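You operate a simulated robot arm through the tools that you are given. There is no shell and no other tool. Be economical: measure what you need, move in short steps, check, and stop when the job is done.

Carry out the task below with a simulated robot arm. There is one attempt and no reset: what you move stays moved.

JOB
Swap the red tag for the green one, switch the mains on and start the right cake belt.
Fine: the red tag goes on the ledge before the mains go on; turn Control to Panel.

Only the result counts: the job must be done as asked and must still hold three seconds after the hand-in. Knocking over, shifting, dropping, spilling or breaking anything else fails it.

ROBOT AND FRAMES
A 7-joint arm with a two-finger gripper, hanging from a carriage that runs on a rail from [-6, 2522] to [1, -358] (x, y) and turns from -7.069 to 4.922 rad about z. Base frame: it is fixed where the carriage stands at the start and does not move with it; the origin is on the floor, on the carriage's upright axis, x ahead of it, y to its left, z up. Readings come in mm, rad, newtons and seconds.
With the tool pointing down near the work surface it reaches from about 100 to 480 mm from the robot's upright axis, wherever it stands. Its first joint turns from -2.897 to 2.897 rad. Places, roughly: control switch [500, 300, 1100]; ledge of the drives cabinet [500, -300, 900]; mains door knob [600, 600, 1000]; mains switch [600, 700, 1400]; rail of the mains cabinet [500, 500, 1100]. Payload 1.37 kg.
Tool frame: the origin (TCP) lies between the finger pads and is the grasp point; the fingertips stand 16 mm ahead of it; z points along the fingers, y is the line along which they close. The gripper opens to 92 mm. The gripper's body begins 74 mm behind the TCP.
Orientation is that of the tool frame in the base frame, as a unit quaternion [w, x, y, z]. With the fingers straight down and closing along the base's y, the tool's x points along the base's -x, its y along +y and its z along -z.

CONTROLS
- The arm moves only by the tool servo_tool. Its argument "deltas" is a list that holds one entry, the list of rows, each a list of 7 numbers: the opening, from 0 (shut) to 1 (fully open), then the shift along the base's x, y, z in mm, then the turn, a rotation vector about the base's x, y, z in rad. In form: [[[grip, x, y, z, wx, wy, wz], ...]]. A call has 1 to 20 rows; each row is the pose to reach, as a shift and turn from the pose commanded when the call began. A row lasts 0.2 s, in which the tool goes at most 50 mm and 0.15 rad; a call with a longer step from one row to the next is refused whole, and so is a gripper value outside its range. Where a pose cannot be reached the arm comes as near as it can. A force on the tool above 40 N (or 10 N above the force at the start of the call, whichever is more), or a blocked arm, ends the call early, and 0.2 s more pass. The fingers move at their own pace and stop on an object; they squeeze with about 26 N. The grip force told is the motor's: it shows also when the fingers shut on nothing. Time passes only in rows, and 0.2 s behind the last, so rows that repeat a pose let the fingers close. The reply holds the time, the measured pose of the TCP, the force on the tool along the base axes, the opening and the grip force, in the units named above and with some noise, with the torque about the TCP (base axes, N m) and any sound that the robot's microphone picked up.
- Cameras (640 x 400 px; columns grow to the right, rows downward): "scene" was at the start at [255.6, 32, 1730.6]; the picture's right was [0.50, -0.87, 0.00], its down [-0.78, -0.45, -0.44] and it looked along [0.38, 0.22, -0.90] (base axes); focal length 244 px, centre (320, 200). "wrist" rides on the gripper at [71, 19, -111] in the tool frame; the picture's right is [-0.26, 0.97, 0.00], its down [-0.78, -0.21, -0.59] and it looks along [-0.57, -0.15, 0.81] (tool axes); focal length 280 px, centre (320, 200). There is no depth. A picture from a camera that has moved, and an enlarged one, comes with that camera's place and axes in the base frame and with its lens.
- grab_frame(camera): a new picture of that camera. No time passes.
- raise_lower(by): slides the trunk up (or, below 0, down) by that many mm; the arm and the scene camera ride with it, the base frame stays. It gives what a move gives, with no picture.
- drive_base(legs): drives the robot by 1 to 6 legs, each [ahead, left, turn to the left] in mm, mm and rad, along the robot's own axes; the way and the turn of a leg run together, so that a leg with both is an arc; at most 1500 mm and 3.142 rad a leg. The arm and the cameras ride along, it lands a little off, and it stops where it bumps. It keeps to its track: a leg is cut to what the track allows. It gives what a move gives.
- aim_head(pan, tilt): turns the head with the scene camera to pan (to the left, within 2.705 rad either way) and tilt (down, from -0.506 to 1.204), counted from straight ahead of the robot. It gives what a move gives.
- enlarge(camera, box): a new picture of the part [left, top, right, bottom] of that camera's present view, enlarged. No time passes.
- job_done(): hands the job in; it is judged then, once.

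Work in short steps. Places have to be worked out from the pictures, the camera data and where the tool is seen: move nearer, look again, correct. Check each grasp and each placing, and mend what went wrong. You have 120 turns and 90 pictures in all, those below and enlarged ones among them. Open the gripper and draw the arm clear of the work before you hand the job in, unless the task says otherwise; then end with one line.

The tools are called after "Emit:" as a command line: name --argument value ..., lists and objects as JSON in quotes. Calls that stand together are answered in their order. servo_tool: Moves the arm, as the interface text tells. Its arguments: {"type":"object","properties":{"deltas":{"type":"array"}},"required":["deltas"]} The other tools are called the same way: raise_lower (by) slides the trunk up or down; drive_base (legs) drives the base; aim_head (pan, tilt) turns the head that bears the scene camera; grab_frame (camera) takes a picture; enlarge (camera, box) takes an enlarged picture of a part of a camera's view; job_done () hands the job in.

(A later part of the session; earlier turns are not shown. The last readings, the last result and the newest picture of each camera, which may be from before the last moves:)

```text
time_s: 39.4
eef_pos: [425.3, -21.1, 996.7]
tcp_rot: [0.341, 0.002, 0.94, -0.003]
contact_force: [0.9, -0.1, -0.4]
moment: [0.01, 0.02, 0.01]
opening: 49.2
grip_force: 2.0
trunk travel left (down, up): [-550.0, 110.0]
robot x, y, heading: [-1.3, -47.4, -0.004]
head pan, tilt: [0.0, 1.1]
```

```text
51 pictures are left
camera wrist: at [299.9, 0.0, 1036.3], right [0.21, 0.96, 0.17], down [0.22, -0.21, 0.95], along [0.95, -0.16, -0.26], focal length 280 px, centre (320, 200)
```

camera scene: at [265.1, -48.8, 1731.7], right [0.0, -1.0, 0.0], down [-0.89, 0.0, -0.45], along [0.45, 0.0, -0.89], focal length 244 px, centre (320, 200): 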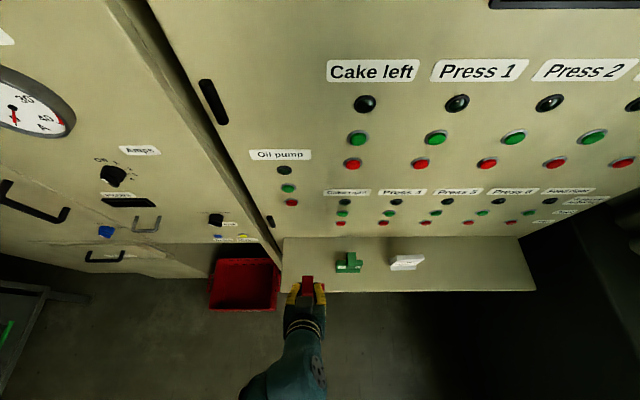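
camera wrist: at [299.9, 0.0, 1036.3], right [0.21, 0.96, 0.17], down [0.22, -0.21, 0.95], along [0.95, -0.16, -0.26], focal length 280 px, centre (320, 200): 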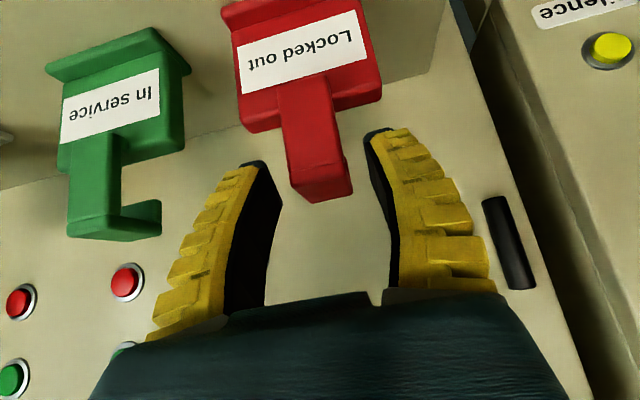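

The red tag stands free. I'll retract along the finger axis and verify.

Emit:
servo_tool --deltas '[[[0.5, -20, 0, 23, 0, 0, 0], [0.5, -40, 0, 46, 0, 0, 0], [0.5, -65, 0, 80, 0, 0, 0], [0.5, -80, 0, 110, 0, 0, 0]]]'

Emit:
drive_base --legs '[[0, -126, 0]]'

Emit:
grab_frame --camera "wrist"

Emit:
enlarge --camera "scene" --box '[230, 220, 390, 320]'

```text
time_s: 40.4
eef_pos: [345.3, -19.7, 1106.9]
tcp_rot: [0.34, 0.002, 0.94, -0.002]
contact_force: [0.0, -0.8, -0.3]
moment: [0.0, 0.01, -0.02]
opening: 49.0
grip_force: 2.6
trunk travel left (down, up): [-550.0, 110.0]
robot x, y, heading: [-1.0, -47.1, -0.006]
head pan, tilt: [0.0, 1.1]
```

```text
time_s: 41.7
eef_pos: [346.4, -144.2, 1106.1]
tcp_rot: [0.341, 0.002, 0.94, -0.002]
contact_force: [-0.2, 0.3, 0.2]
moment: [-0.02, -0.02, 0.01]
opening: 49.2
grip_force: 2.4
trunk travel left (down, up): [-550.0, 110.0]
robot x, y, heading: [-2.2, -172.8, -0.009]
head pan, tilt: [0.0, 1.1]
```

```text
50 pictures are left
camera wrist: at [220.5, -124.3, 1146.8], right [0.21, 0.96, 0.17], down [0.22, -0.21, 0.95], along [0.95, -0.16, -0.26], focal length 280 px, centre (320, 200)
```

wrist: 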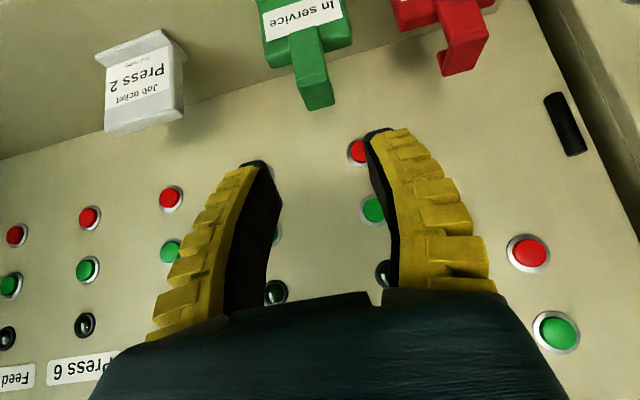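

```text
4.00 times, centred on (310, 270) of scene
camera zoom: at [265.4, -173.9, 1731.7], right [0.0, -1.0, 0.0], down [-0.89, 0.0, -0.45], along [0.45, 0.0, -0.89], focal length 976 px, centre (360, -80)
```

zoom: 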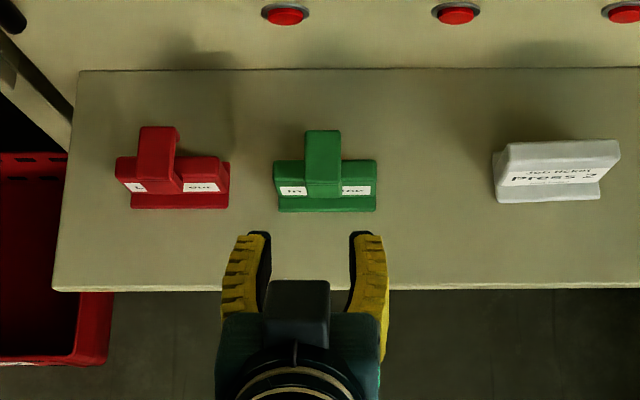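

The red tag stands securely on the ledge. The green cap is about 3 mm nearer the robot than the red one, at y≈−145. I'll repeat the same grip pose, targeting TCP [422,−145,997.5].

Emit:
servo_tool --deltas '[[[0.55, 15, -1, -30, 0, 0, 0], [0.55, 34, -1, -58, 0, 0, 0], [0.55, 48, -1, -75, 0, 0, 0], [0.55, 62, -1, -92, 0, 0, 0], [0.55, 70, -1, -102, 0, 0, 0], [0.55, 70, -1, -102, 0, 0, 0]]]'

Emit:
grab_frame --camera "wrist"

```text
time_s: 43.1
eef_pos: [417.6, -144.7, 1004.2]
tcp_rot: [0.341, 0.001, 0.94, -0.001]
contact_force: [0.5, -1.0, -0.3]
moment: [-0.02, -0.02, -0.01]
opening: 53.5
grip_force: 1.7
trunk travel left (down, up): [-550.0, 110.0]
robot x, y, heading: [-1.8, -176.0, -0.003]
head pan, tilt: [0.0, 1.1]
```

```text
48 pictures are left
camera wrist: at [291.1, -125.8, 1044.6], right [0.21, 0.96, 0.17], down [0.22, -0.21, 0.95], along [0.95, -0.16, -0.26], focal length 280 px, centre (320, 200)
```

wrist: 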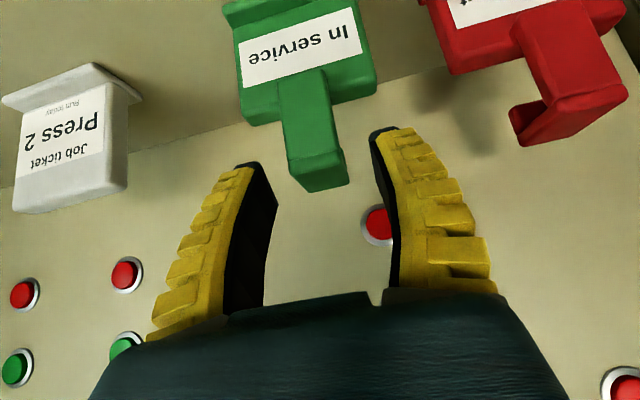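

Aligned; I'll advance the last ~8 mm and close.

Emit:
servo_tool --deltas '[[[0.55, 5, 0, -6, 0, 0, 0], [0.3, 5, 0, -6, 0, 0, 0], [0, 5, 0, -6, 0, 0, 0], [0, 5, 0, -6, 0, 0, 0], [0, 5, 0, -6, 0, 0, 0]]]'

Emit:
grab_frame --camera "wrist"

```text
time_s: 44.3
eef_pos: [421.6, -146.2, 999.8]
tcp_rot: [0.341, 0.002, 0.94, -0.002]
contact_force: [-1.2, -0.8, 8.5]
moment: [0.01, 0.19, 0.03]
opening: 19.6
grip_force: 26.3
trunk travel left (down, up): [-550.0, 110.0]
robot x, y, heading: [-3.8, -175.4, -0.006]
head pan, tilt: [0.0, 1.1]
```

```text
47 pictures are left
camera wrist: at [296.5, -125.7, 1039.2], right [0.2, 0.96, 0.17], down [0.22, -0.21, 0.95], along [0.95, -0.16, -0.25], focal length 280 px, centre (320, 200)
```

wrist: 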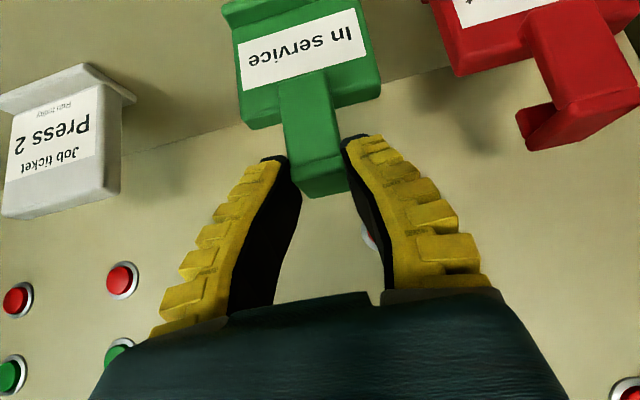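

Green is gripped in the same pose. I'll lift, retract and drive to the rail.

Emit:
servo_tool --deltas '[[[0, 0, 0, 15, 0, 0, 0], [0, 0, 0, 40, 0, 0, 0], [0, -20, 0, 80, 0, 0, 0], [0, -50, 0, 110, 0, 0, 0], [0, -80, 0, 130, 0, 0, 0]]]'

Emit:
drive_base --legs '[[0, 597, 0]]'

Emit:
grab_frame --camera "wrist"

Emit:
enlarge --camera "scene" --box '[240, 200, 400, 300]'

```text
time_s: 45.5
eef_pos: [341.5, -145.8, 1129.2]
tcp_rot: [0.341, 0.002, 0.94, -0.002]
contact_force: [0.3, -0.2, -0.7]
moment: [-0.02, 0.04, -0.01]
opening: 18.3
grip_force: 26.2
trunk travel left (down, up): [-550.0, 110.0]
robot x, y, heading: [-0.3, -172.3, -0.004]
head pan, tilt: [0.0, 1.1]
```

```text
time_s: 48.9
eef_pos: [340.2, 455.8, 1129.4]
tcp_rot: [0.342, 0.002, 0.94, -0.002]
contact_force: [-0.1, 0.1, -0.6]
moment: [0.01, 0.01, -0.01]
opening: 18.1
grip_force: 26.1
trunk travel left (down, up): [-550.0, 110.0]
robot x, y, heading: [-1.9, 428.1, -0.003]
head pan, tilt: [0.0, 1.1]
```

```text
46 pictures are left
camera wrist: at [214.3, 475.9, 1168.8], right [0.2, 0.96, 0.17], down [0.22, -0.21, 0.95], along [0.95, -0.16, -0.26], focal length 280 px, centre (320, 200)
```

wrist: 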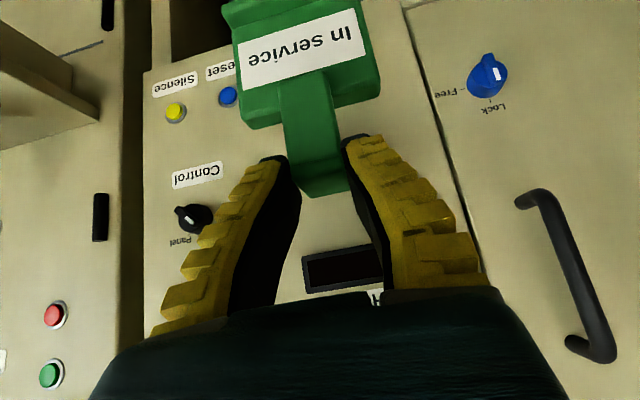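

```text
4.00 times, centred on (320, 250) of scene
camera zoom: at [264.0, 427.1, 1731.7], right [0.0, -1.0, 0.0], down [-0.89, 0.0, -0.45], along [0.45, 0.0, -0.89], focal length 976 px, centre (320, 0)
```

zoom: 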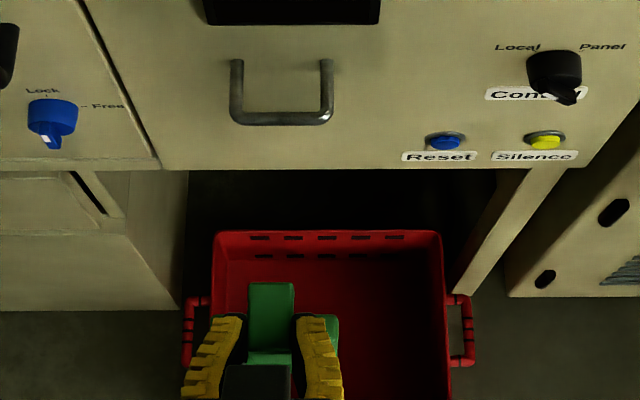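

The rail is clear and the grip matches the red's. I'll reverse the removal path, going in at z≈1113, first to x≈440.

Emit:
servo_tool --deltas '[[[0, 40, -3, -8, 0, 0, 0], [0, 80, -3, -17, 0, 0, 0], [0, 100, -3, -17, 0, 0, 0], [0, 100, -3, -17, 0, 0, 0]]]'

Emit:
grab_frame --camera "wrist"

Emit:
enlarge --camera "scene" --box '[270, 200, 366, 260]'

```text
time_s: 49.9
eef_pos: [439.8, 452.6, 1110.0]
tcp_rot: [0.339, 0.002, 0.941, -0.002]
contact_force: [-0.9, -0.2, -0.7]
moment: [-0.04, 0.04, 0.0]
opening: 18.0
grip_force: 25.3
trunk travel left (down, up): [-550.0, 110.0]
robot x, y, heading: [-6.4, 426.2, -0.006]
head pan, tilt: [0.0, 1.1]
```

```text
44 pictures are left
camera wrist: at [314.3, 472.7, 1151.2], right [0.2, 0.96, 0.17], down [0.22, -0.21, 0.95], along [0.95, -0.16, -0.26], focal length 280 px, centre (320, 200)
```

wrist: 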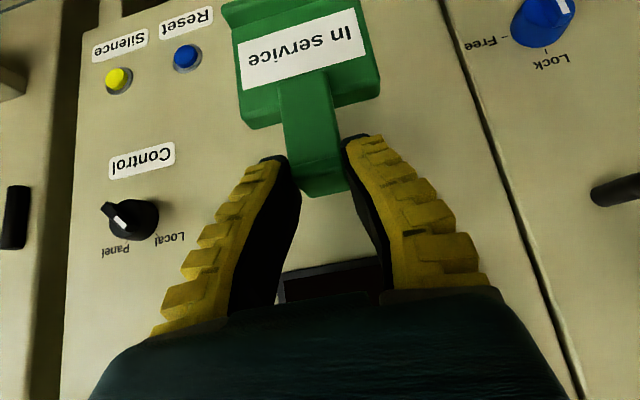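

```text
6.67 times, centred on (318, 230) of scene
camera zoom: at [264.1, 427.1, 1731.7], right [0.0, -1.0, 0.0], down [-0.89, 0.0, -0.45], along [0.45, 0.0, -0.89], focal length 1627 px, centre (333, 0)
```

zoom: 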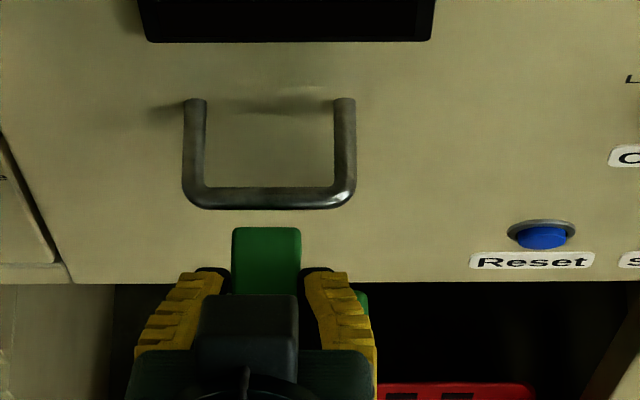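

Aligned laterally with the rail. I'll raise 1.5 mm, advance so the lip starts passing over the bar, and check the force.

Emit:
servo_tool --deltas '[[[0, 6, -1, 1.5, 0, 0, 0], [0, 12, -1, 1.5, 0, 0, 0], [0, 18, -1, 1.5, 0, 0, 0], [0, 24, -1, 1.5, 0, 0, 0]]]'

Emit:
enlarge --camera "scene" --box '[270, 200, 366, 260]'

```text
time_s: 50.9
eef_pos: [463.8, 451.8, 1112.8]
tcp_rot: [0.34, 0.001, 0.94, -0.002]
contact_force: [0.6, 0.1, -0.6]
moment: [-0.03, 0.01, 0.01]
opening: 18.1
grip_force: 26.2
trunk travel left (down, up): [-550.0, 110.0]
robot x, y, heading: [-0.1, 424.1, -0.005]
head pan, tilt: [0.0, 1.1]
```

```text
6.67 times, centred on (318, 230) of scene
camera zoom: at [264.0, 427.1, 1731.7], right [0.0, -1.0, 0.0], down [-0.89, 0.0, -0.45], along [0.45, 0.0, -0.89], focal length 1627 px, centre (333, 0)
```

zoom: 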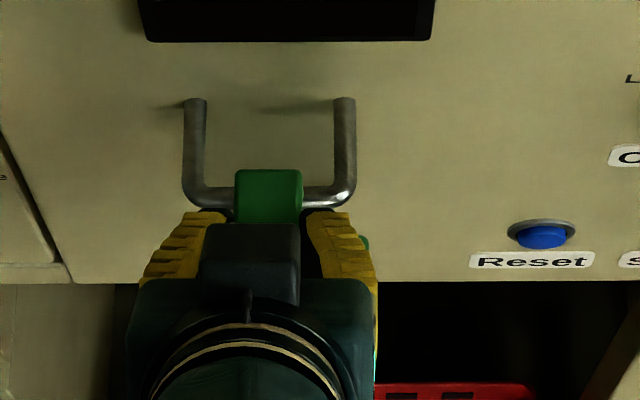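

The cap is now above the bar with no contact. I'll continue to x≈486, then look.

Emit:
servo_tool --deltas '[[[0, 6, 0, 0, 0, 0, 0], [0, 12, 0, 0, 0, 0, 0], [0, 18, 0, 0, 0, 0, 0], [0, 22, 0, 0, 0, 0, 0]]]'

Emit:
enlarge --camera "wrist" --box '[200, 0, 456, 210]'

Emit:
enlarge --camera "scene" --box '[270, 200, 366, 260]'

```text
time_s: 51.9
eef_pos: [486.9, 451.8, 1113.3]
tcp_rot: [0.341, 0.002, 0.94, -0.002]
contact_force: [0.5, 0.2, -1.0]
moment: [0.03, 0.01, 0.06]
opening: 18.2
grip_force: 26.0
trunk travel left (down, up): [-550.0, 110.0]
robot x, y, heading: [-4.3, 430.7, -0.004]
head pan, tilt: [0.0, 1.1]
```

```text
1.90 times, centred on (328, 105) of wrist
camera zoom: at [360.6, 471.7, 1152.7], right [0.2, 0.96, 0.17], down [0.22, -0.21, 0.95], along [0.95, -0.16, -0.26], focal length 534 px, centre (305, 381)
```

zoom: 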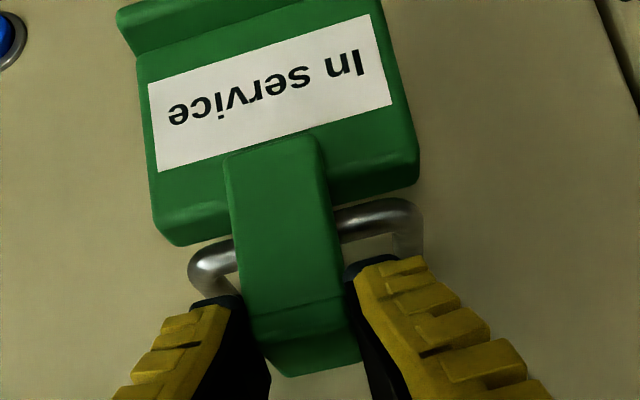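

```text
6.67 times, centred on (318, 230) of scene
camera zoom: at [264.0, 427.1, 1731.7], right [0.0, -1.0, 0.0], down [-0.89, 0.0, -0.45], along [0.45, 0.0, -0.89], focal length 1627 px, centre (333, 0)
```

zoom: 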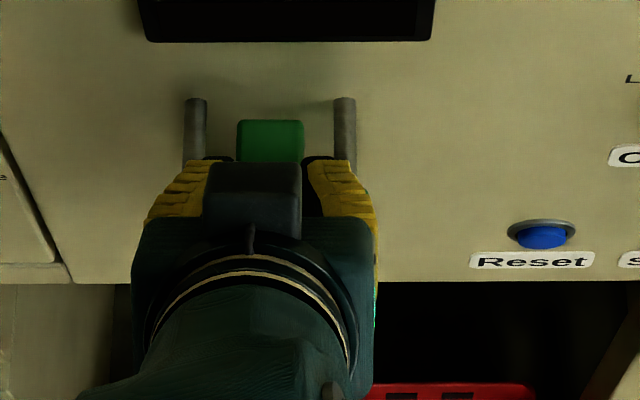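

Same configuration as when removing the red tag. I'll lower in small steps until the cap rests on the bar.

Emit:
servo_tool --deltas '[[[0, 0, 0, -5, 0, 0, 0], [0, 0, 0, -10, 0, 0, 0], [0, 0, 0, -15, 0, 0, 0], [0, 0, 0, -19, 0, 0, 0]]]'

Emit:
servo_tool --deltas '[[[0, 0, 0, -1.5, 0, 0, 0], [0, 0, 0, -3, 0, 0, 0]]]'

```text
time_s: 52.9
eef_pos: [486.5, 452.8, 1093.8]
tcp_rot: [0.341, 0.001, 0.94, -0.002]
contact_force: [-0.1, 0.2, -0.4]
moment: [0.0, 0.03, -0.02]
opening: 18.0
grip_force: 25.6
trunk travel left (down, up): [-550.0, 110.0]
robot x, y, heading: [-3.6, 424.4, -0.002]
head pan, tilt: [0.0, 1.1]
```

```text
time_s: 53.5
eef_pos: [486.5, 450.7, 1091.0]
tcp_rot: [0.341, 0.002, 0.94, -0.002]
contact_force: [-0.3, -0.7, -0.3]
moment: [0.01, 0.04, 0.01]
opening: 18.2
grip_force: 25.9
trunk travel left (down, up): [-550.0, 110.0]
robot x, y, heading: [-2.3, 430.2, -0.003]
head pan, tilt: [0.0, 1.1]
```

No contact yet; lowering further.

Emit:
servo_tool --deltas '[[[0, 0, 0, -1.5, 0, 0, 0], [0, 0, 0, -3, 0, 0, 0]]]'

Emit:
enlarge --camera "wrist" --box '[200, 0, 456, 210]'

```text
time_s: 54.1
eef_pos: [486.9, 451.9, 1088.4]
tcp_rot: [0.343, 0.002, 0.939, -0.002]
contact_force: [-1.6, -0.5, 4.2]
moment: [0.03, -0.04, 0.03]
opening: 18.7
grip_force: 26.0
trunk travel left (down, up): [-550.0, 110.0]
robot x, y, heading: [-5.1, 428.3, -0.006]
head pan, tilt: [0.0, 1.1]
```

```text
1.90 times, centred on (328, 105) of wrist
camera zoom: at [360.9, 472.0, 1129.6], right [0.2, 0.96, 0.17], down [0.22, -0.21, 0.95], along [0.95, -0.16, -0.25], focal length 534 px, centre (305, 381)
```

zoom: 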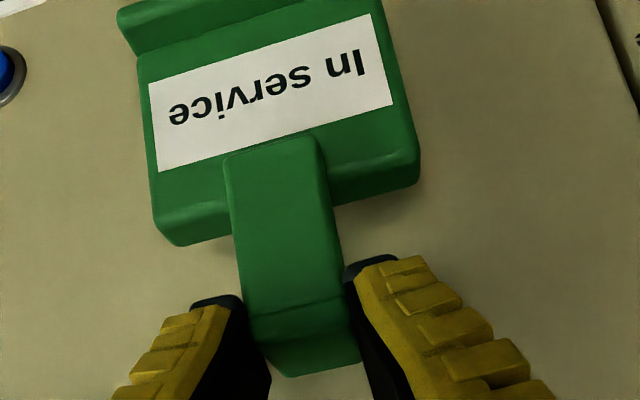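

Contact is at the expected height, with the cap on the bar. I'll open slowly and retract along the finger axis.

Emit:
servo_tool --deltas '[[[0.15, 0, 0, 0, 0, 0, 0], [0.25, 0, 0, 0, 0, 0, 0], [0.35, 0, 0, 0, 0, 0, 0], [0.5, 0, 0, 0, 0, 0, 0], [0.55, 0, 0, 0, 0, 0, 0]]]'

Emit:
enlarge --camera "wrist" --box '[200, 0, 456, 210]'

```text
time_s: 55.3
eef_pos: [486.2, 451.3, 1089.0]
tcp_rot: [0.34, 0.0, 0.94, -0.001]
contact_force: [-0.1, 0.6, 0.1]
moment: [-0.03, 0.0, 0.0]
opening: 53.5
grip_force: 2.2
trunk travel left (down, up): [-550.0, 110.0]
robot x, y, heading: [0.8, 426.6, -0.004]
head pan, tilt: [0.0, 1.1]
```

```text
1.90 times, centred on (328, 105) of wrist
camera zoom: at [360.4, 471.9, 1128.8], right [0.2, 0.96, 0.17], down [0.22, -0.21, 0.95], along [0.95, -0.16, -0.26], focal length 534 px, centre (305, 381)
```

zoom: 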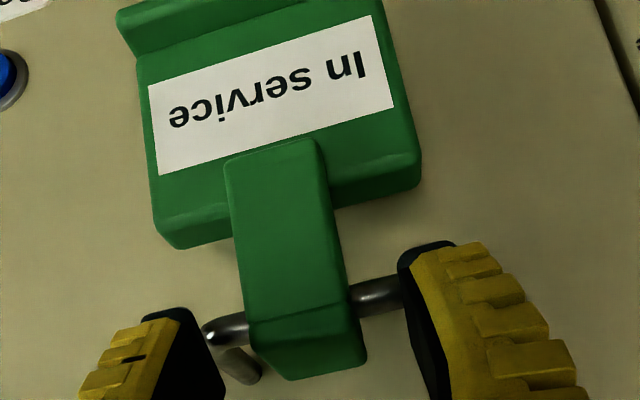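

The green tag hangs on the bar. I'll retract and verify.

Emit:
servo_tool --deltas '[[[0.55, -20, 0, 23, 0, 0, 0], [0.55, -45, 0, 50, 0, 0, 0], [0.55, -80, 0, 70, 0, 0, 0], [0.55, -120, 0, 90, 0, 0, 0], [0.55, -160, 0, 90, 0, 0, 0]]]'

Emit:
enlarge --camera "scene" --box '[240, 200, 400, 300]'

```text
time_s: 56.5
eef_pos: [325.8, 451.9, 1180.0]
tcp_rot: [0.341, 0.002, 0.94, -0.002]
contact_force: [0.4, 0.4, -0.6]
moment: [0.03, 0.07, 0.03]
opening: 53.2
grip_force: 1.8
trunk travel left (down, up): [-550.0, 110.0]
robot x, y, heading: [0.4, 430.9, -0.007]
head pan, tilt: [0.0, 1.1]
```

```text
4.00 times, centred on (320, 250) of scene
camera zoom: at [264.3, 427.2, 1731.8], right [0.0, -1.0, 0.0], down [-0.89, 0.0, -0.45], along [0.45, 0.0, -0.89], focal length 976 px, centre (320, 0)
```

zoom: 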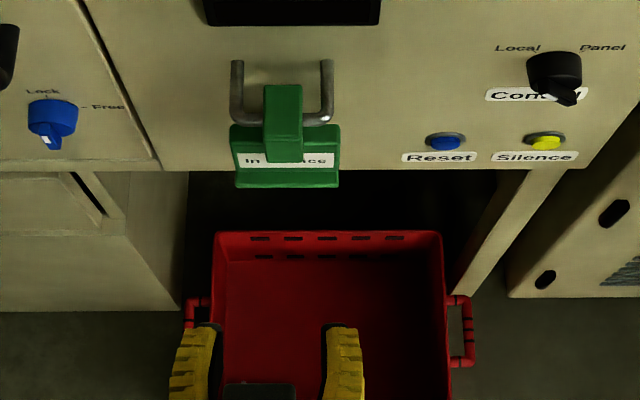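

The green tag hangs properly. Next is the mains switch, estimated at about [520,701,1420]. I'll drive left, raise the trunk and view it.

Emit:
drive_base --legs '[[0, 248, 0]]'

Emit:
raise_lower --by 110

Emit:
servo_tool --deltas '[[[0.55, -10, 0, 20, 0, -0.14, 0], [0.55, -10, 0, 40, 0, -0.28, 0], [0.55, -10, 0, 60, 0, -0.42, 0], [0.55, -10, 0, 80, 0, -0.56, 0], [0.55, -10, 0, 100, 0, -0.7, 0], [0.55, -10, 0, 120, 0, -0.84, 0], [0.55, -10, 0, 130, 0, -0.87, 0]]]'

Emit:
aim_head --pan 0.0 --tilt 0.8

Emit:
grab_frame --camera "scene"

Emit:
grab_frame --camera "wrist"

```text
time_s: 58.3
eef_pos: [326.3, 700.8, 1178.5]
tcp_rot: [0.34, 0.0, 0.94, -0.001]
contact_force: [1.7, -1.1, -0.4]
moment: [-0.01, 0.01, 0.0]
opening: 53.4
grip_force: 2.5
trunk travel left (down, up): [-550.0, 110.0]
robot x, y, heading: [0.1, 670.5, -0.001]
head pan, tilt: [0.0, 1.1]
```

```text
time_s: 59.7
eef_pos: [326.9, 698.7, 1289.2]
tcp_rot: [0.341, 0.0, 0.94, -0.002]
contact_force: [-0.1, 0.1, 0.4]
moment: [0.02, 0.03, -0.01]
opening: 53.6
grip_force: 1.6
trunk travel left (down, up): [-660.0, 0.0]
robot x, y, heading: [-1.8, 678.4, 0.002]
head pan, tilt: [0.0, 1.1]
```

```text
time_s: 61.3
eef_pos: [317.4, 698.9, 1419.9]
tcp_rot: [0.706, 0.002, 0.708, -0.001]
contact_force: [-0.6, 0.4, -0.2]
moment: [-0.04, -0.03, 0.02]
opening: 53.7
grip_force: 1.9
trunk travel left (down, up): [-660.0, 0.0]
robot x, y, heading: [1.7, 672.8, -0.007]
head pan, tilt: [0.0, 1.1]
```

```text
time_s: 62.1
eef_pos: [316.0, 700.0, 1419.5]
tcp_rot: [0.705, 0.002, 0.709, -0.001]
contact_force: [-0.8, 0.2, 0.7]
moment: [0.0, -0.02, -0.01]
opening: 53.4
grip_force: 1.8
trunk travel left (down, up): [-660.0, 0.0]
robot x, y, heading: [2.2, 673.0, -0.003]
head pan, tilt: [0.0, 0.799]
```

```text
36 pictures are left
camera scene: at [281.0, 674.5, 1863.4], right [0.0, -1.0, 0.0], down [-0.72, 0.0, -0.7], along [0.7, 0.0, -0.72], focal length 244 px, centre (320, 200)
```

scene: 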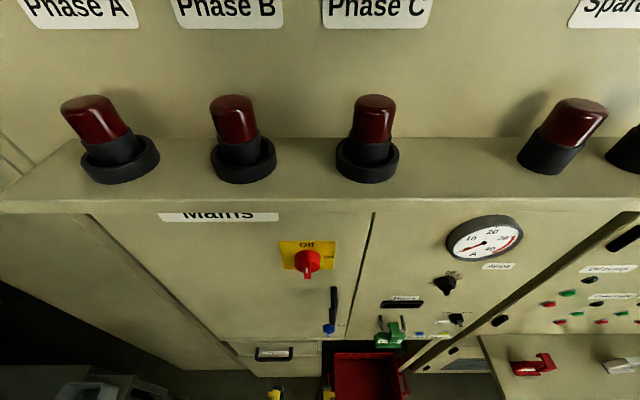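

```text
35 pictures are left
camera wrist: at [205.0, 719.1, 1349.7], right [0.01, 0.96, 0.26], down [-0.59, -0.21, 0.78], along [0.81, -0.16, 0.56], focal length 280 px, centre (320, 200)
```

wrist: 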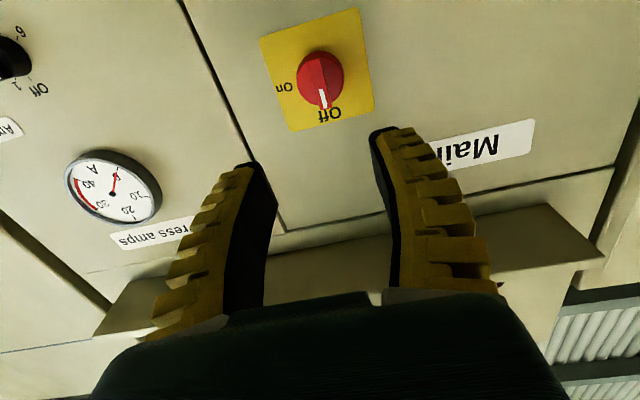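

The pointer is at Off. I'll zoom both views to locate the knob axis and handle.

Emit:
enlarge --camera "wrist" --box '[256, 0, 384, 140]'

Emit:
enlarge --camera "scene" --box '[264, 230, 344, 290]'

```text
2.86 times, centred on (320, 70) of wrist
camera zoom: at [205.0, 719.1, 1349.7], right [0.01, 0.96, 0.26], down [-0.59, -0.21, 0.78], along [0.81, -0.16, 0.56], focal length 801 px, centre (320, 571)
```

zoom: 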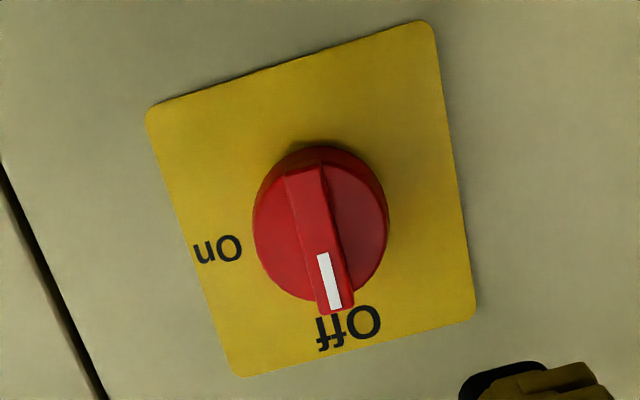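

```text
6.67 times, centred on (304, 260) of scene
camera zoom: at [281.0, 674.5, 1863.4], right [0.0, -1.0, 0.0], down [-0.72, 0.0, -0.7], along [0.7, 0.0, -0.72], focal length 1627 px, centre (427, -200)
```

zoom: 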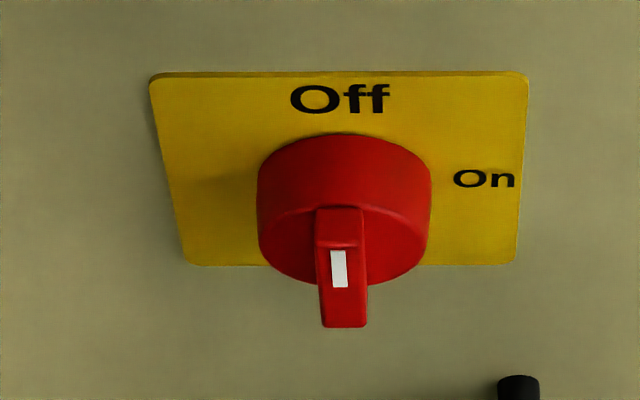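

I place the knob axis at y≈698.6, z≈1423. The grip bar is 48 mm long and vertical, with its outer face at x≈510 and the knob face at x≈522. I'll approach straight in to about 30 mm short and check.

Emit:
servo_tool --deltas '[[[0.55, 45, -1, 3, 0, 0, 0], [0.55, 90, -1, 3, 0, 0, 0], [0.55, 130, -1, 3, 0, 0, 0], [0.55, 155, -1, 3, 0, 0, 0], [0.55, 155, -1, 3, 0, 0, 0]]]'

Emit:
grab_frame --camera "wrist"

Emit:
enlarge --camera "scene" --box '[264, 230, 344, 290]'

```text
time_s: 63.3
eef_pos: [471.3, 697.8, 1421.3]
tcp_rot: [0.705, 0.001, 0.709, -0.001]
contact_force: [-0.4, -0.3, 0.5]
moment: [0.01, -0.02, 0.0]
opening: 53.2
grip_force: 2.2
trunk travel left (down, up): [-660.0, 0.0]
robot x, y, heading: [1.1, 674.2, -0.004]
head pan, tilt: [0.0, 0.799]
```

```text
32 pictures are left
camera wrist: at [359.7, 717.5, 1352.3], right [0.01, 0.96, 0.26], down [-0.59, -0.21, 0.78], along [0.81, -0.16, 0.56], focal length 280 px, centre (320, 200)
```

wrist: 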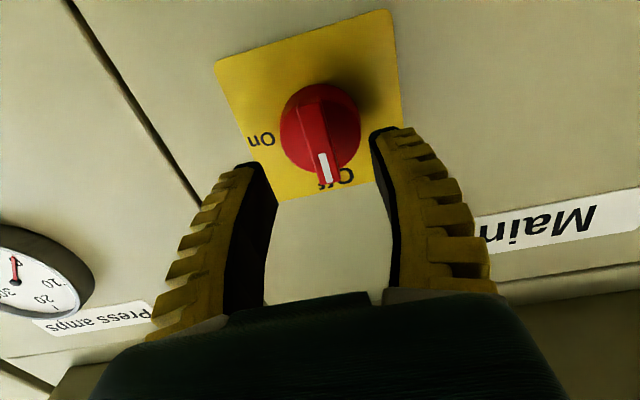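

```text
6.67 times, centred on (304, 260) of scene
camera zoom: at [281.1, 674.5, 1863.5], right [0.0, -1.0, 0.0], down [-0.72, 0.0, -0.7], along [0.7, 0.0, -0.72], focal length 1627 px, centre (427, -200)
```

zoom: 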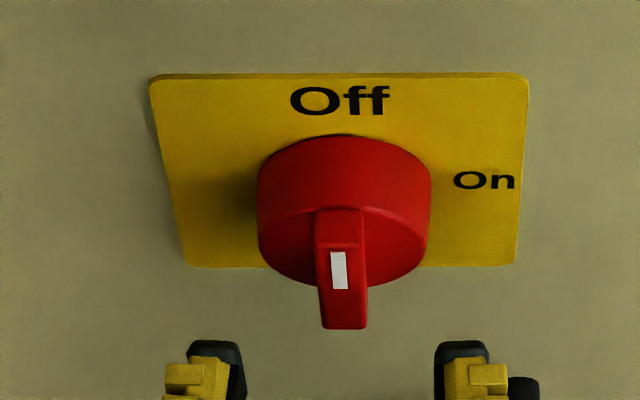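

Laterally and vertically centred. I'll advance 31 mm and close on the bar.

Emit:
servo_tool --deltas '[[[0.55, 12, 0, 0, 0, 0, 0], [0.55, 24, 0, 0, 0, 0, 0], [0.55, 31, 0, 0, 0, 0, 0], [0.3, 31, 0, 0, 0, 0, 0], [0, 31, 0, 0, 0, 0, 0], [0, 31, 0, 0, 0, 0, 0], [0, 31, 0, 0, 0, 0, 0]]]'

Emit:
enlarge --camera "scene" --box '[264, 230, 344, 290]'

```text
time_s: 64.9
eef_pos: [500.5, 698.1, 1421.9]
tcp_rot: [0.705, 0.002, 0.709, -0.001]
contact_force: [-13.3, -2.1, 2.5]
moment: [0.02, -0.03, -0.03]
opening: 5.8
grip_force: 27.9
trunk travel left (down, up): [-660.0, 0.0]
robot x, y, heading: [-1.6, 674.2, -0.007]
head pan, tilt: [0.0, 0.799]
```

```text
6.67 times, centred on (304, 260) of scene
camera zoom: at [280.6, 674.3, 1863.2], right [0.0, -1.0, 0.0], down [-0.72, 0.0, -0.7], along [0.7, 0.0, -0.72], focal length 1627 px, centre (427, -200)
```

zoom: 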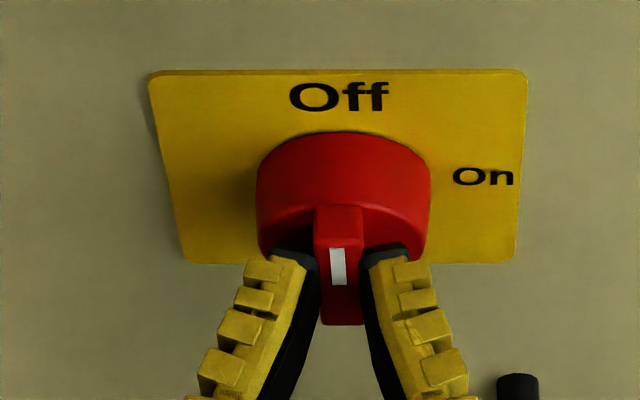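

The bar is gripped. I'll turn clockwise about +x by 1.57 rad toward On.

Emit:
servo_tool --deltas '[[[0, -1, 0, 0, 0.14, 0, 0], [0, -1, 0, 0, 0.28, 0, 0], [0, -1, 0, 0, 0.42, 0, 0], [0, -1, 0, 0, 0.56, 0, 0], [0, -1, 0, 0, 0.7, 0, 0], [0, -1, 0, 0, 0.84, 0, 0], [0, -1, 0, 0, 0.98, 0, 0], [0, -1, 0, 0, 1.12, 0, 0], [0, -1, 0, 0, 1.26, 0, 0], [0, -1, 0, 0, 1.4, 0, 0], [0, -1, 0, 0, 1.5, 0, 0], [0, -1, 0, 0, 1.58, 0, 0], [0, -1, 0, 0, 1.58, 0, 0]]]'

Emit:
enlarge --camera "scene" --box '[264, 230, 344, 290]'

```text
time_s: 67.7
eef_pos: [500.3, 696.9, 1420.5]
tcp_rot: [0.495, 0.503, 0.501, 0.5]
contact_force: [-10.6, -17.8, -4.5]
moment: [-0.16, 0.07, -0.34]
opening: 6.1
grip_force: 28.3
trunk travel left (down, up): [-660.0, 0.0]
robot x, y, heading: [-1.3, 674.2, -0.005]
head pan, tilt: [0.0, 0.799]
```

```text
6.67 times, centred on (304, 260) of scene
camera zoom: at [280.6, 673.7, 1863.1], right [0.0, -1.0, 0.0], down [-0.72, 0.0, -0.7], along [0.7, 0.0, -0.72], focal length 1627 px, centre (427, -200)
```

zoom: 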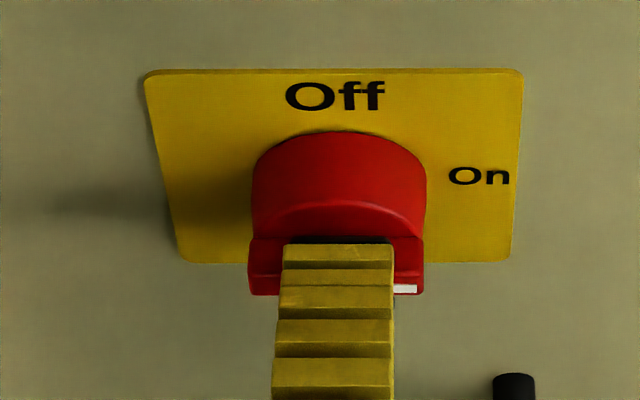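

The mark points at On. I'll release, retract and check the lamps.

Emit:
servo_tool --deltas '[[[0.2, 0, 0, 0, 0, 0, 0], [0.4, 0, 0, 0, 0, 0, 0], [0.4, 0, 0, 0, 0, 0, 0], [0.4, -30, 0, 0, 0, 0, 0], [0.4, -70, 0, 0, 0, 0, 0], [0.4, -115, 0, 0, 0, 0, 0], [0.4, -160, 0, 0, 0, 0, 0]]]'

Emit:
grab_frame --camera "scene"

```text
time_s: 69.3
eef_pos: [341.7, 699.2, 1422.8]
tcp_rot: [0.495, 0.502, 0.5, 0.503]
contact_force: [1.1, 0.2, 0.4]
moment: [0.0, 0.02, -0.02]
opening: 40.0
grip_force: 2.0
trunk travel left (down, up): [-660.0, 0.0]
robot x, y, heading: [-2.0, 672.5, -0.007]
head pan, tilt: [0.0, 0.799]
```

```text
28 pictures are left
camera scene: at [281.3, 674.5, 1863.6], right [0.0, -1.0, 0.0], down [-0.72, 0.0, -0.7], along [0.7, 0.0, -0.72], focal length 244 px, centre (320, 200)
```

scene: 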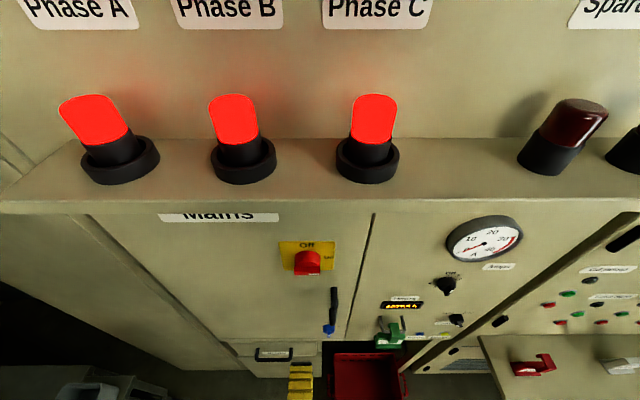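

The phase lamps are lit, so mains is on. I'll drive to the Control knob at about [525,262,1098] and lower the trunk.

Emit:
drive_base --legs '[[0, -438, 0]]'

Emit:
raise_lower --by -320

Emit:
enlarge --camera "scene" --box '[240, 180, 368, 260]'

Emit:
grab_frame --camera "wrist"

```text
time_s: 72.0
eef_pos: [341.9, 262.2, 1421.9]
tcp_rot: [0.494, 0.501, 0.501, 0.504]
contact_force: [0.3, -0.6, -1.3]
moment: [0.0, -0.02, -0.01]
opening: 40.3
grip_force: 2.2
trunk travel left (down, up): [-660.0, 0.0]
robot x, y, heading: [-3.4, 238.8, -0.0]
head pan, tilt: [0.0, 0.799]
```

```text
time_s: 75.2
eef_pos: [341.1, 263.3, 1101.5]
tcp_rot: [0.494, 0.502, 0.5, 0.504]
contact_force: [0.3, -0.4, 0.2]
moment: [0.04, -0.01, 0.0]
opening: 40.3
grip_force: 2.6
trunk travel left (down, up): [-340.0, 320.0]
robot x, y, heading: [-0.7, 238.9, -0.005]
head pan, tilt: [0.0, 0.799]
```

```text
5.00 times, centred on (304, 220) of scene
camera zoom: at [282.0, 237.2, 1543.5], right [0.0, -1.0, 0.0], down [-0.72, 0.0, -0.7], along [0.7, 0.0, -0.72], focal length 1220 px, centre (400, 100)
```

zoom: 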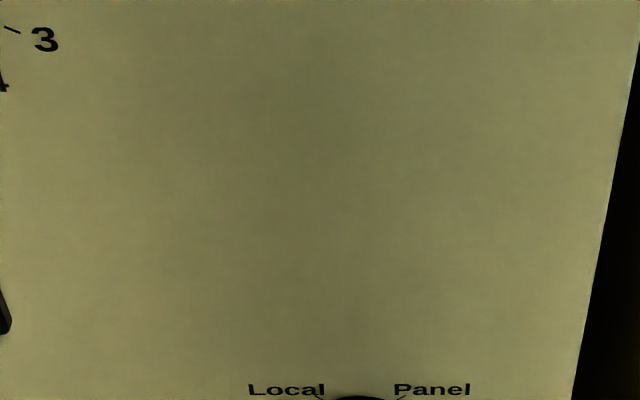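

```text
26 pictures are left
camera wrist: at [230.0, 332.5, 1123.2], right [0.01, -0.27, 0.96], down [-0.58, -0.78, -0.22], along [0.81, -0.56, -0.16], focal length 280 px, centre (320, 200)
```

wrist: 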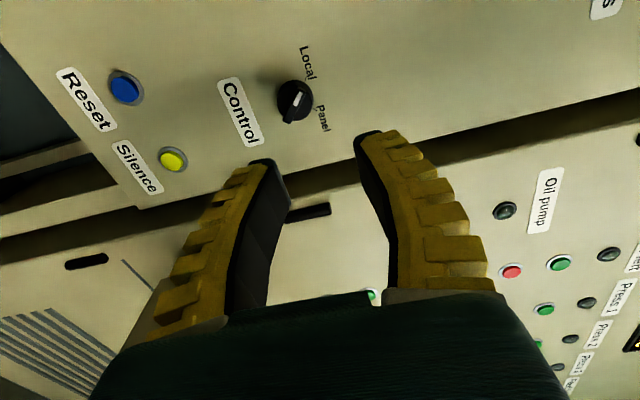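

I need the pointer's direction, so I'll zoom both cameras on the Control knob.

Emit:
enlarge --camera "wrist" --box '[240, 40, 360, 140]'

Emit:
enlarge --camera "scene" --box '[270, 235, 350, 295]'

```text
4.00 times, centred on (300, 90) of wrist
camera zoom: at [230.0, 332.5, 1123.2], right [0.01, -0.27, 0.96], down [-0.58, -0.78, -0.22], along [0.81, -0.56, -0.16], focal length 1122 px, centre (400, 640)
```

zoom: 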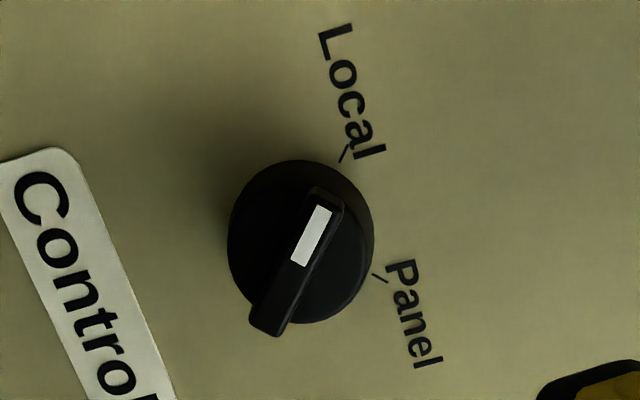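

```text
6.67 times, centred on (310, 265) of scene
camera zoom: at [282.0, 237.2, 1543.5], right [0.0, -1.0, 0.0], down [-0.72, 0.0, -0.7], along [0.7, 0.0, -0.72], focal length 1627 px, centre (387, -233)
```

zoom: 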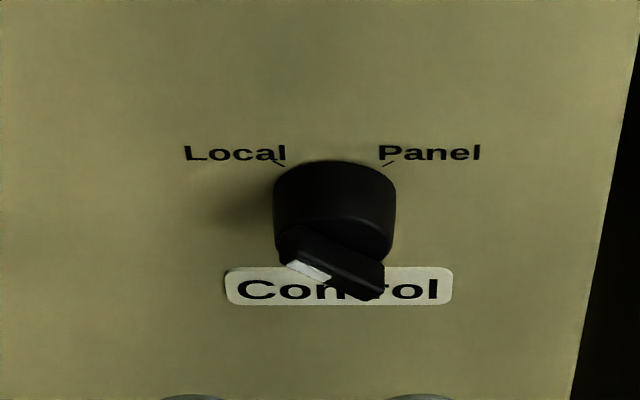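

The pointer is at Local, 45° to the left; the knob axis is at about y 253.6, z 1071, with the bar outer face at x≈521. I'll roll the gripper to −45° and align in front of the knob.

Emit:
servo_tool --deltas '[[[0.4, 0, 0, 0, -0.148, 0, 0], [0.4, 0, 0, 0, -0.296, 0, 0], [0.4, 0, 0, 0, -0.444, 0, 0], [0.4, 0, 0, 0, -0.592, 0, 0], [0.4, 0, 0, 0, -0.74, 0, 0], [0.4, 0, 0, 0, -0.888, 0, 0], [0.4, 0, 0, 0, -1.036, 0, 0], [0.4, 0, 0, 0, -1.184, 0, 0], [0.4, 0, 0, 0, -1.332, 0, 0], [0.4, 0, 0, 0, -1.48, 0, 0], [0.4, 0, 0, 0, -1.628, 0, 0], [0.4, 0, 0, 0, -1.776, 0, 0], [0.4, 0, 0, 0, -1.924, 0, 0], [0.4, 0, 0, 0, -2.072, 0, 0], [0.4, 0, 0, 0, -2.22, 0, 0], [0.4, 0, -9, -30, -2.36, 0, 0], [0.4, 45, -9, -30, -2.36, 0, 0], [0.4, 90, -9, -30, -2.36, 0, 0], [0.4, 130, -9, -30, -2.36, 0, 0], [0.4, 130, -9, -30, -2.36, 0, 0]]]'

Emit:
grab_frame --camera "wrist"

Emit:
enlarge --camera "scene" --box '[270, 235, 350, 295]'

```text
time_s: 79.4
eef_pos: [474.0, 252.2, 1071.8]
tcp_rot: [0.652, -0.266, 0.656, -0.272]
contact_force: [0.5, 0.2, 0.2]
moment: [0.03, -0.03, -0.02]
opening: 40.3
grip_force: 2.3
trunk travel left (down, up): [-340.0, 320.0]
robot x, y, heading: [-1.4, 235.4, 0.005]
head pan, tilt: [0.0, 0.799]
```

```text
23 pictures are left
camera wrist: at [361.5, 217.9, 1008.9], right [0.01, 0.87, -0.49], down [-0.58, 0.4, 0.71], along [0.81, 0.28, 0.51], focal length 280 px, centre (320, 200)
```

wrist: 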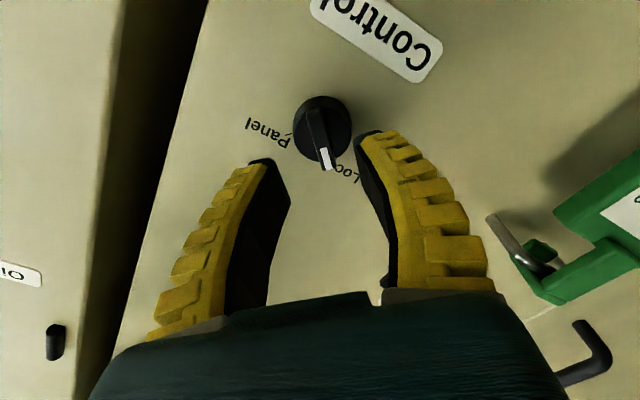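

```text
6.67 times, centred on (310, 265) of scene
camera zoom: at [282.2, 237.2, 1543.6], right [0.0, -1.0, 0.0], down [-0.72, 0.0, -0.7], along [0.7, 0.0, -0.72], focal length 1627 px, centre (387, -233)
```

zoom: 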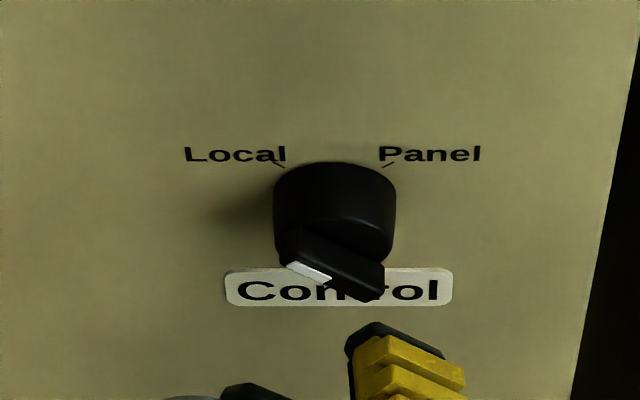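

Orientation and alignment match the knob. I'll advance to grip and close.

Emit:
servo_tool --deltas '[[[0.4, 15, -1, -1.5, 0, 0, 0], [0.4, 28, -1, -1.5, 0, 0, 0], [0.4, 38, -1, -1.5, 0, 0, 0], [0.2, 38, -1, -1.5, 0, 0, 0], [0, 38, -1, -1.5, 0, 0, 0], [0, 38, -1, -1.5, 0, 0, 0], [0, 38, -1, -1.5, 0, 0, 0]]]'

Emit:
enlarge --camera "scene" --box '[270, 235, 350, 295]'

```text
time_s: 81.0
eef_pos: [508.2, 252.7, 1069.7]
tcp_rot: [0.652, -0.265, 0.657, -0.271]
contact_force: [-11.4, 2.3, 0.2]
moment: [-0.01, -0.03, 0.05]
opening: 5.9
grip_force: 28.0
trunk travel left (down, up): [-340.0, 320.0]
robot x, y, heading: [0.4, 234.0, 0.002]
head pan, tilt: [0.0, 0.799]
```

```text
6.67 times, centred on (310, 265) of scene
camera zoom: at [281.1, 237.5, 1543.1], right [0.0, -1.0, 0.0], down [-0.72, 0.0, -0.7], along [0.7, 0.0, -0.72], focal length 1627 px, centre (387, -233)
```

zoom: 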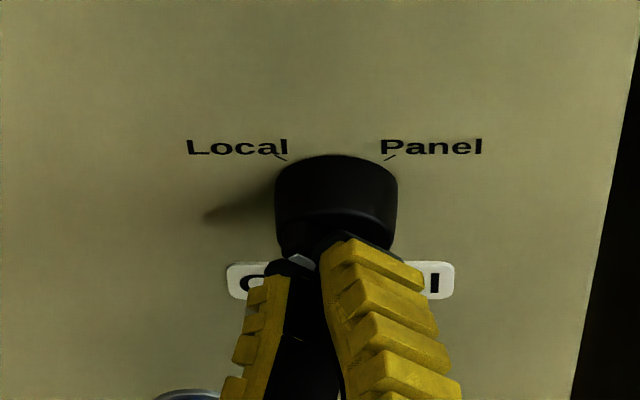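

Gripped on the bar. I'll turn clockwise 90° to Panel.

Emit:
servo_tool --deltas '[[[0, -1, 0, 0, 0.14, 0, 0], [0, -1, 0, 0, 0.28, 0, 0], [0, -1, 0, 0, 0.42, 0, 0], [0, -1, 0, 0, 0.56, 0, 0], [0, -1, 0, 0, 0.7, 0, 0], [0, -1, 0, 0, 0.84, 0, 0], [0, -1, 0, 0, 0.98, 0, 0], [0, -1, 0, 0, 1.12, 0, 0], [0, -1, 0, 0, 1.26, 0, 0], [0, -1, 0, 0, 1.4, 0, 0], [0, -1, 0, 0, 1.5, 0, 0], [0, -1, 0, 0, 1.58, 0, 0], [0, -1, 0, 0, 1.58, 0, 0]]]'

Emit:
servo_tool --deltas '[[[0.15, 0, 0, 0, 0, 0, 0], [0.3, 0, 0, 0, 0, 0, 0], [0.35, 0, 0, 0, 0, 0, 0], [0.35, -30, 0, 0, 0, 0, 0], [0.35, -75, 0, 0, 0, 0, 0], [0.35, -120, 0, 0, 0, 0, 0], [0.35, -165, 0, 0, 0, 0, 0]]]'

Emit:
enlarge --camera "scene" --box '[270, 235, 350, 295]'

```text
time_s: 83.8
eef_pos: [505.3, 253.1, 1069.7]
tcp_rot: [0.647, 0.276, 0.655, 0.276]
contact_force: [-16.0, -0.9, 1.2]
moment: [0.01, -0.07, -0.04]
opening: 6.0
grip_force: 27.9
trunk travel left (down, up): [-340.0, 320.0]
robot x, y, heading: [0.5, 233.7, -0.003]
head pan, tilt: [0.0, 0.799]
```

```text
time_s: 85.4
eef_pos: [342.8, 251.0, 1071.3]
tcp_rot: [0.648, 0.276, 0.654, 0.276]
contact_force: [-0.1, 0.6, -0.4]
moment: [0.03, 0.01, 0.0]
opening: 35.7
grip_force: 2.8
trunk travel left (down, up): [-340.0, 320.0]
robot x, y, heading: [-1.4, 235.1, -0.001]
head pan, tilt: [0.0, 0.799]
```

```text
6.67 times, centred on (310, 265) of scene
camera zoom: at [282.1, 237.2, 1543.5], right [0.0, -1.0, 0.0], down [-0.72, 0.0, -0.7], along [0.7, 0.0, -0.72], focal length 1627 px, centre (387, -233)
```

zoom: 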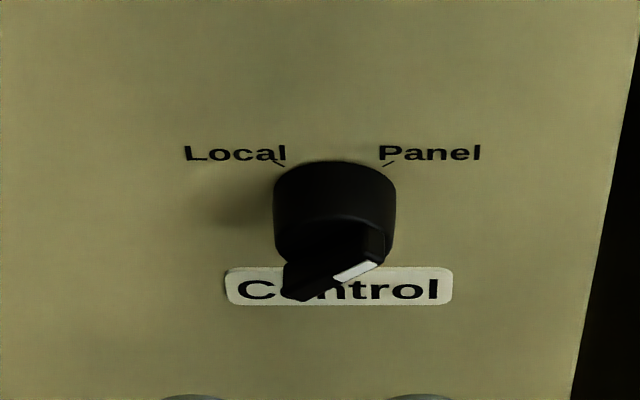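

Control is at Panel. The Cake right green button is at about [550,-114,1088]. I'll drive there, close the gripper and roll −90° so the camera stays clear of the red tag.

Emit:
drive_base --legs '[[0, -365, 0]]'

Emit:
servo_tool --deltas '[[[0.2, 0, 0, 2, -0.148, 0, 0], [0, 0, 0, 4, -0.296, 0, 0], [0, 0, 0, 6, -0.444, 0, 0], [0, 0, 0, 8, -0.592, 0, 0], [0, 0, 0, 10, -0.74, 0, 0], [0, 0, 0, 12, -0.888, 0, 0], [0, 0, 0, 14, -1.036, 0, 0], [0, 0, 0, 16, -1.184, 0, 0], [0, 0, 0, 16, -1.332, 0, 0], [0, 0, 0, 16, -1.48, 0, 0], [0, 0, 0, 16, -1.57, 0, 0], [0, 40, 0, 16, -1.57, 0, 0], [0, 80, 0, 16, -1.57, 0, 0], [0, 80, 0, 16, -1.57, 0, 0]]]'

Emit:
grab_frame --camera "wrist"

Emit:
grab_frame --camera "scene"

```text
time_s: 87.7
eef_pos: [344.8, -108.8, 1070.8]
tcp_rot: [0.647, 0.275, 0.655, 0.276]
contact_force: [0.0, 0.5, -0.2]
moment: [-0.01, -0.01, -0.01]
opening: 35.8
grip_force: 2.4
trunk travel left (down, up): [-340.0, 320.0]
robot x, y, heading: [-1.1, -124.7, -0.001]
head pan, tilt: [0.0, 0.799]
```

```text
time_s: 90.7
eef_pos: [424.6, -109.1, 1087.2]
tcp_rot: [0.652, -0.263, 0.659, -0.268]
contact_force: [-0.3, 0.0, 0.2]
moment: [0.03, 0.0, 0.02]
opening: 0.0
grip_force: 26.3
trunk travel left (down, up): [-340.0, 320.0]
robot x, y, heading: [-1.2, -126.3, 0.006]
head pan, tilt: [0.0, 0.799]
```

```text
19 pictures are left
camera wrist: at [312.8, -143.1, 1024.1], right [0.0, 0.88, -0.48], down [-0.58, 0.4, 0.71], along [0.81, 0.28, 0.51], focal length 280 px, centre (320, 200)
```

wrist: 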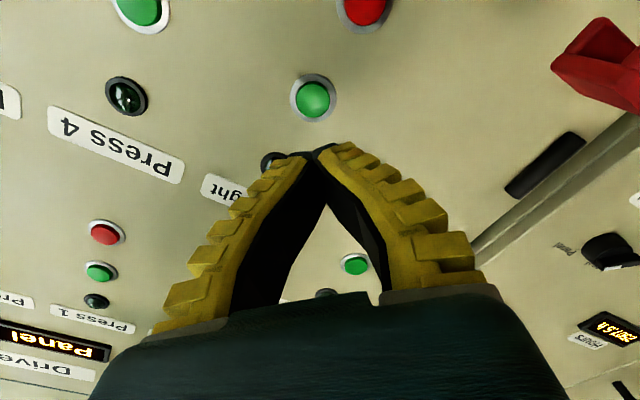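

```text
18 pictures are left
camera scene: at [283.1, -124.1, 1543.6], right [0.0, -1.0, 0.0], down [-0.72, 0.0, -0.7], along [0.7, 0.0, -0.72], focal length 244 px, centre (320, 200)
```

scene: 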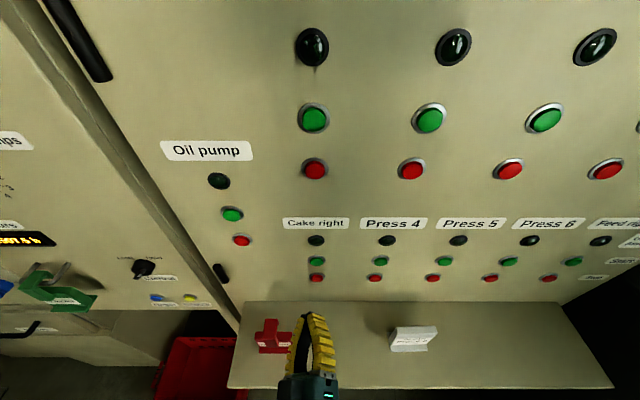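

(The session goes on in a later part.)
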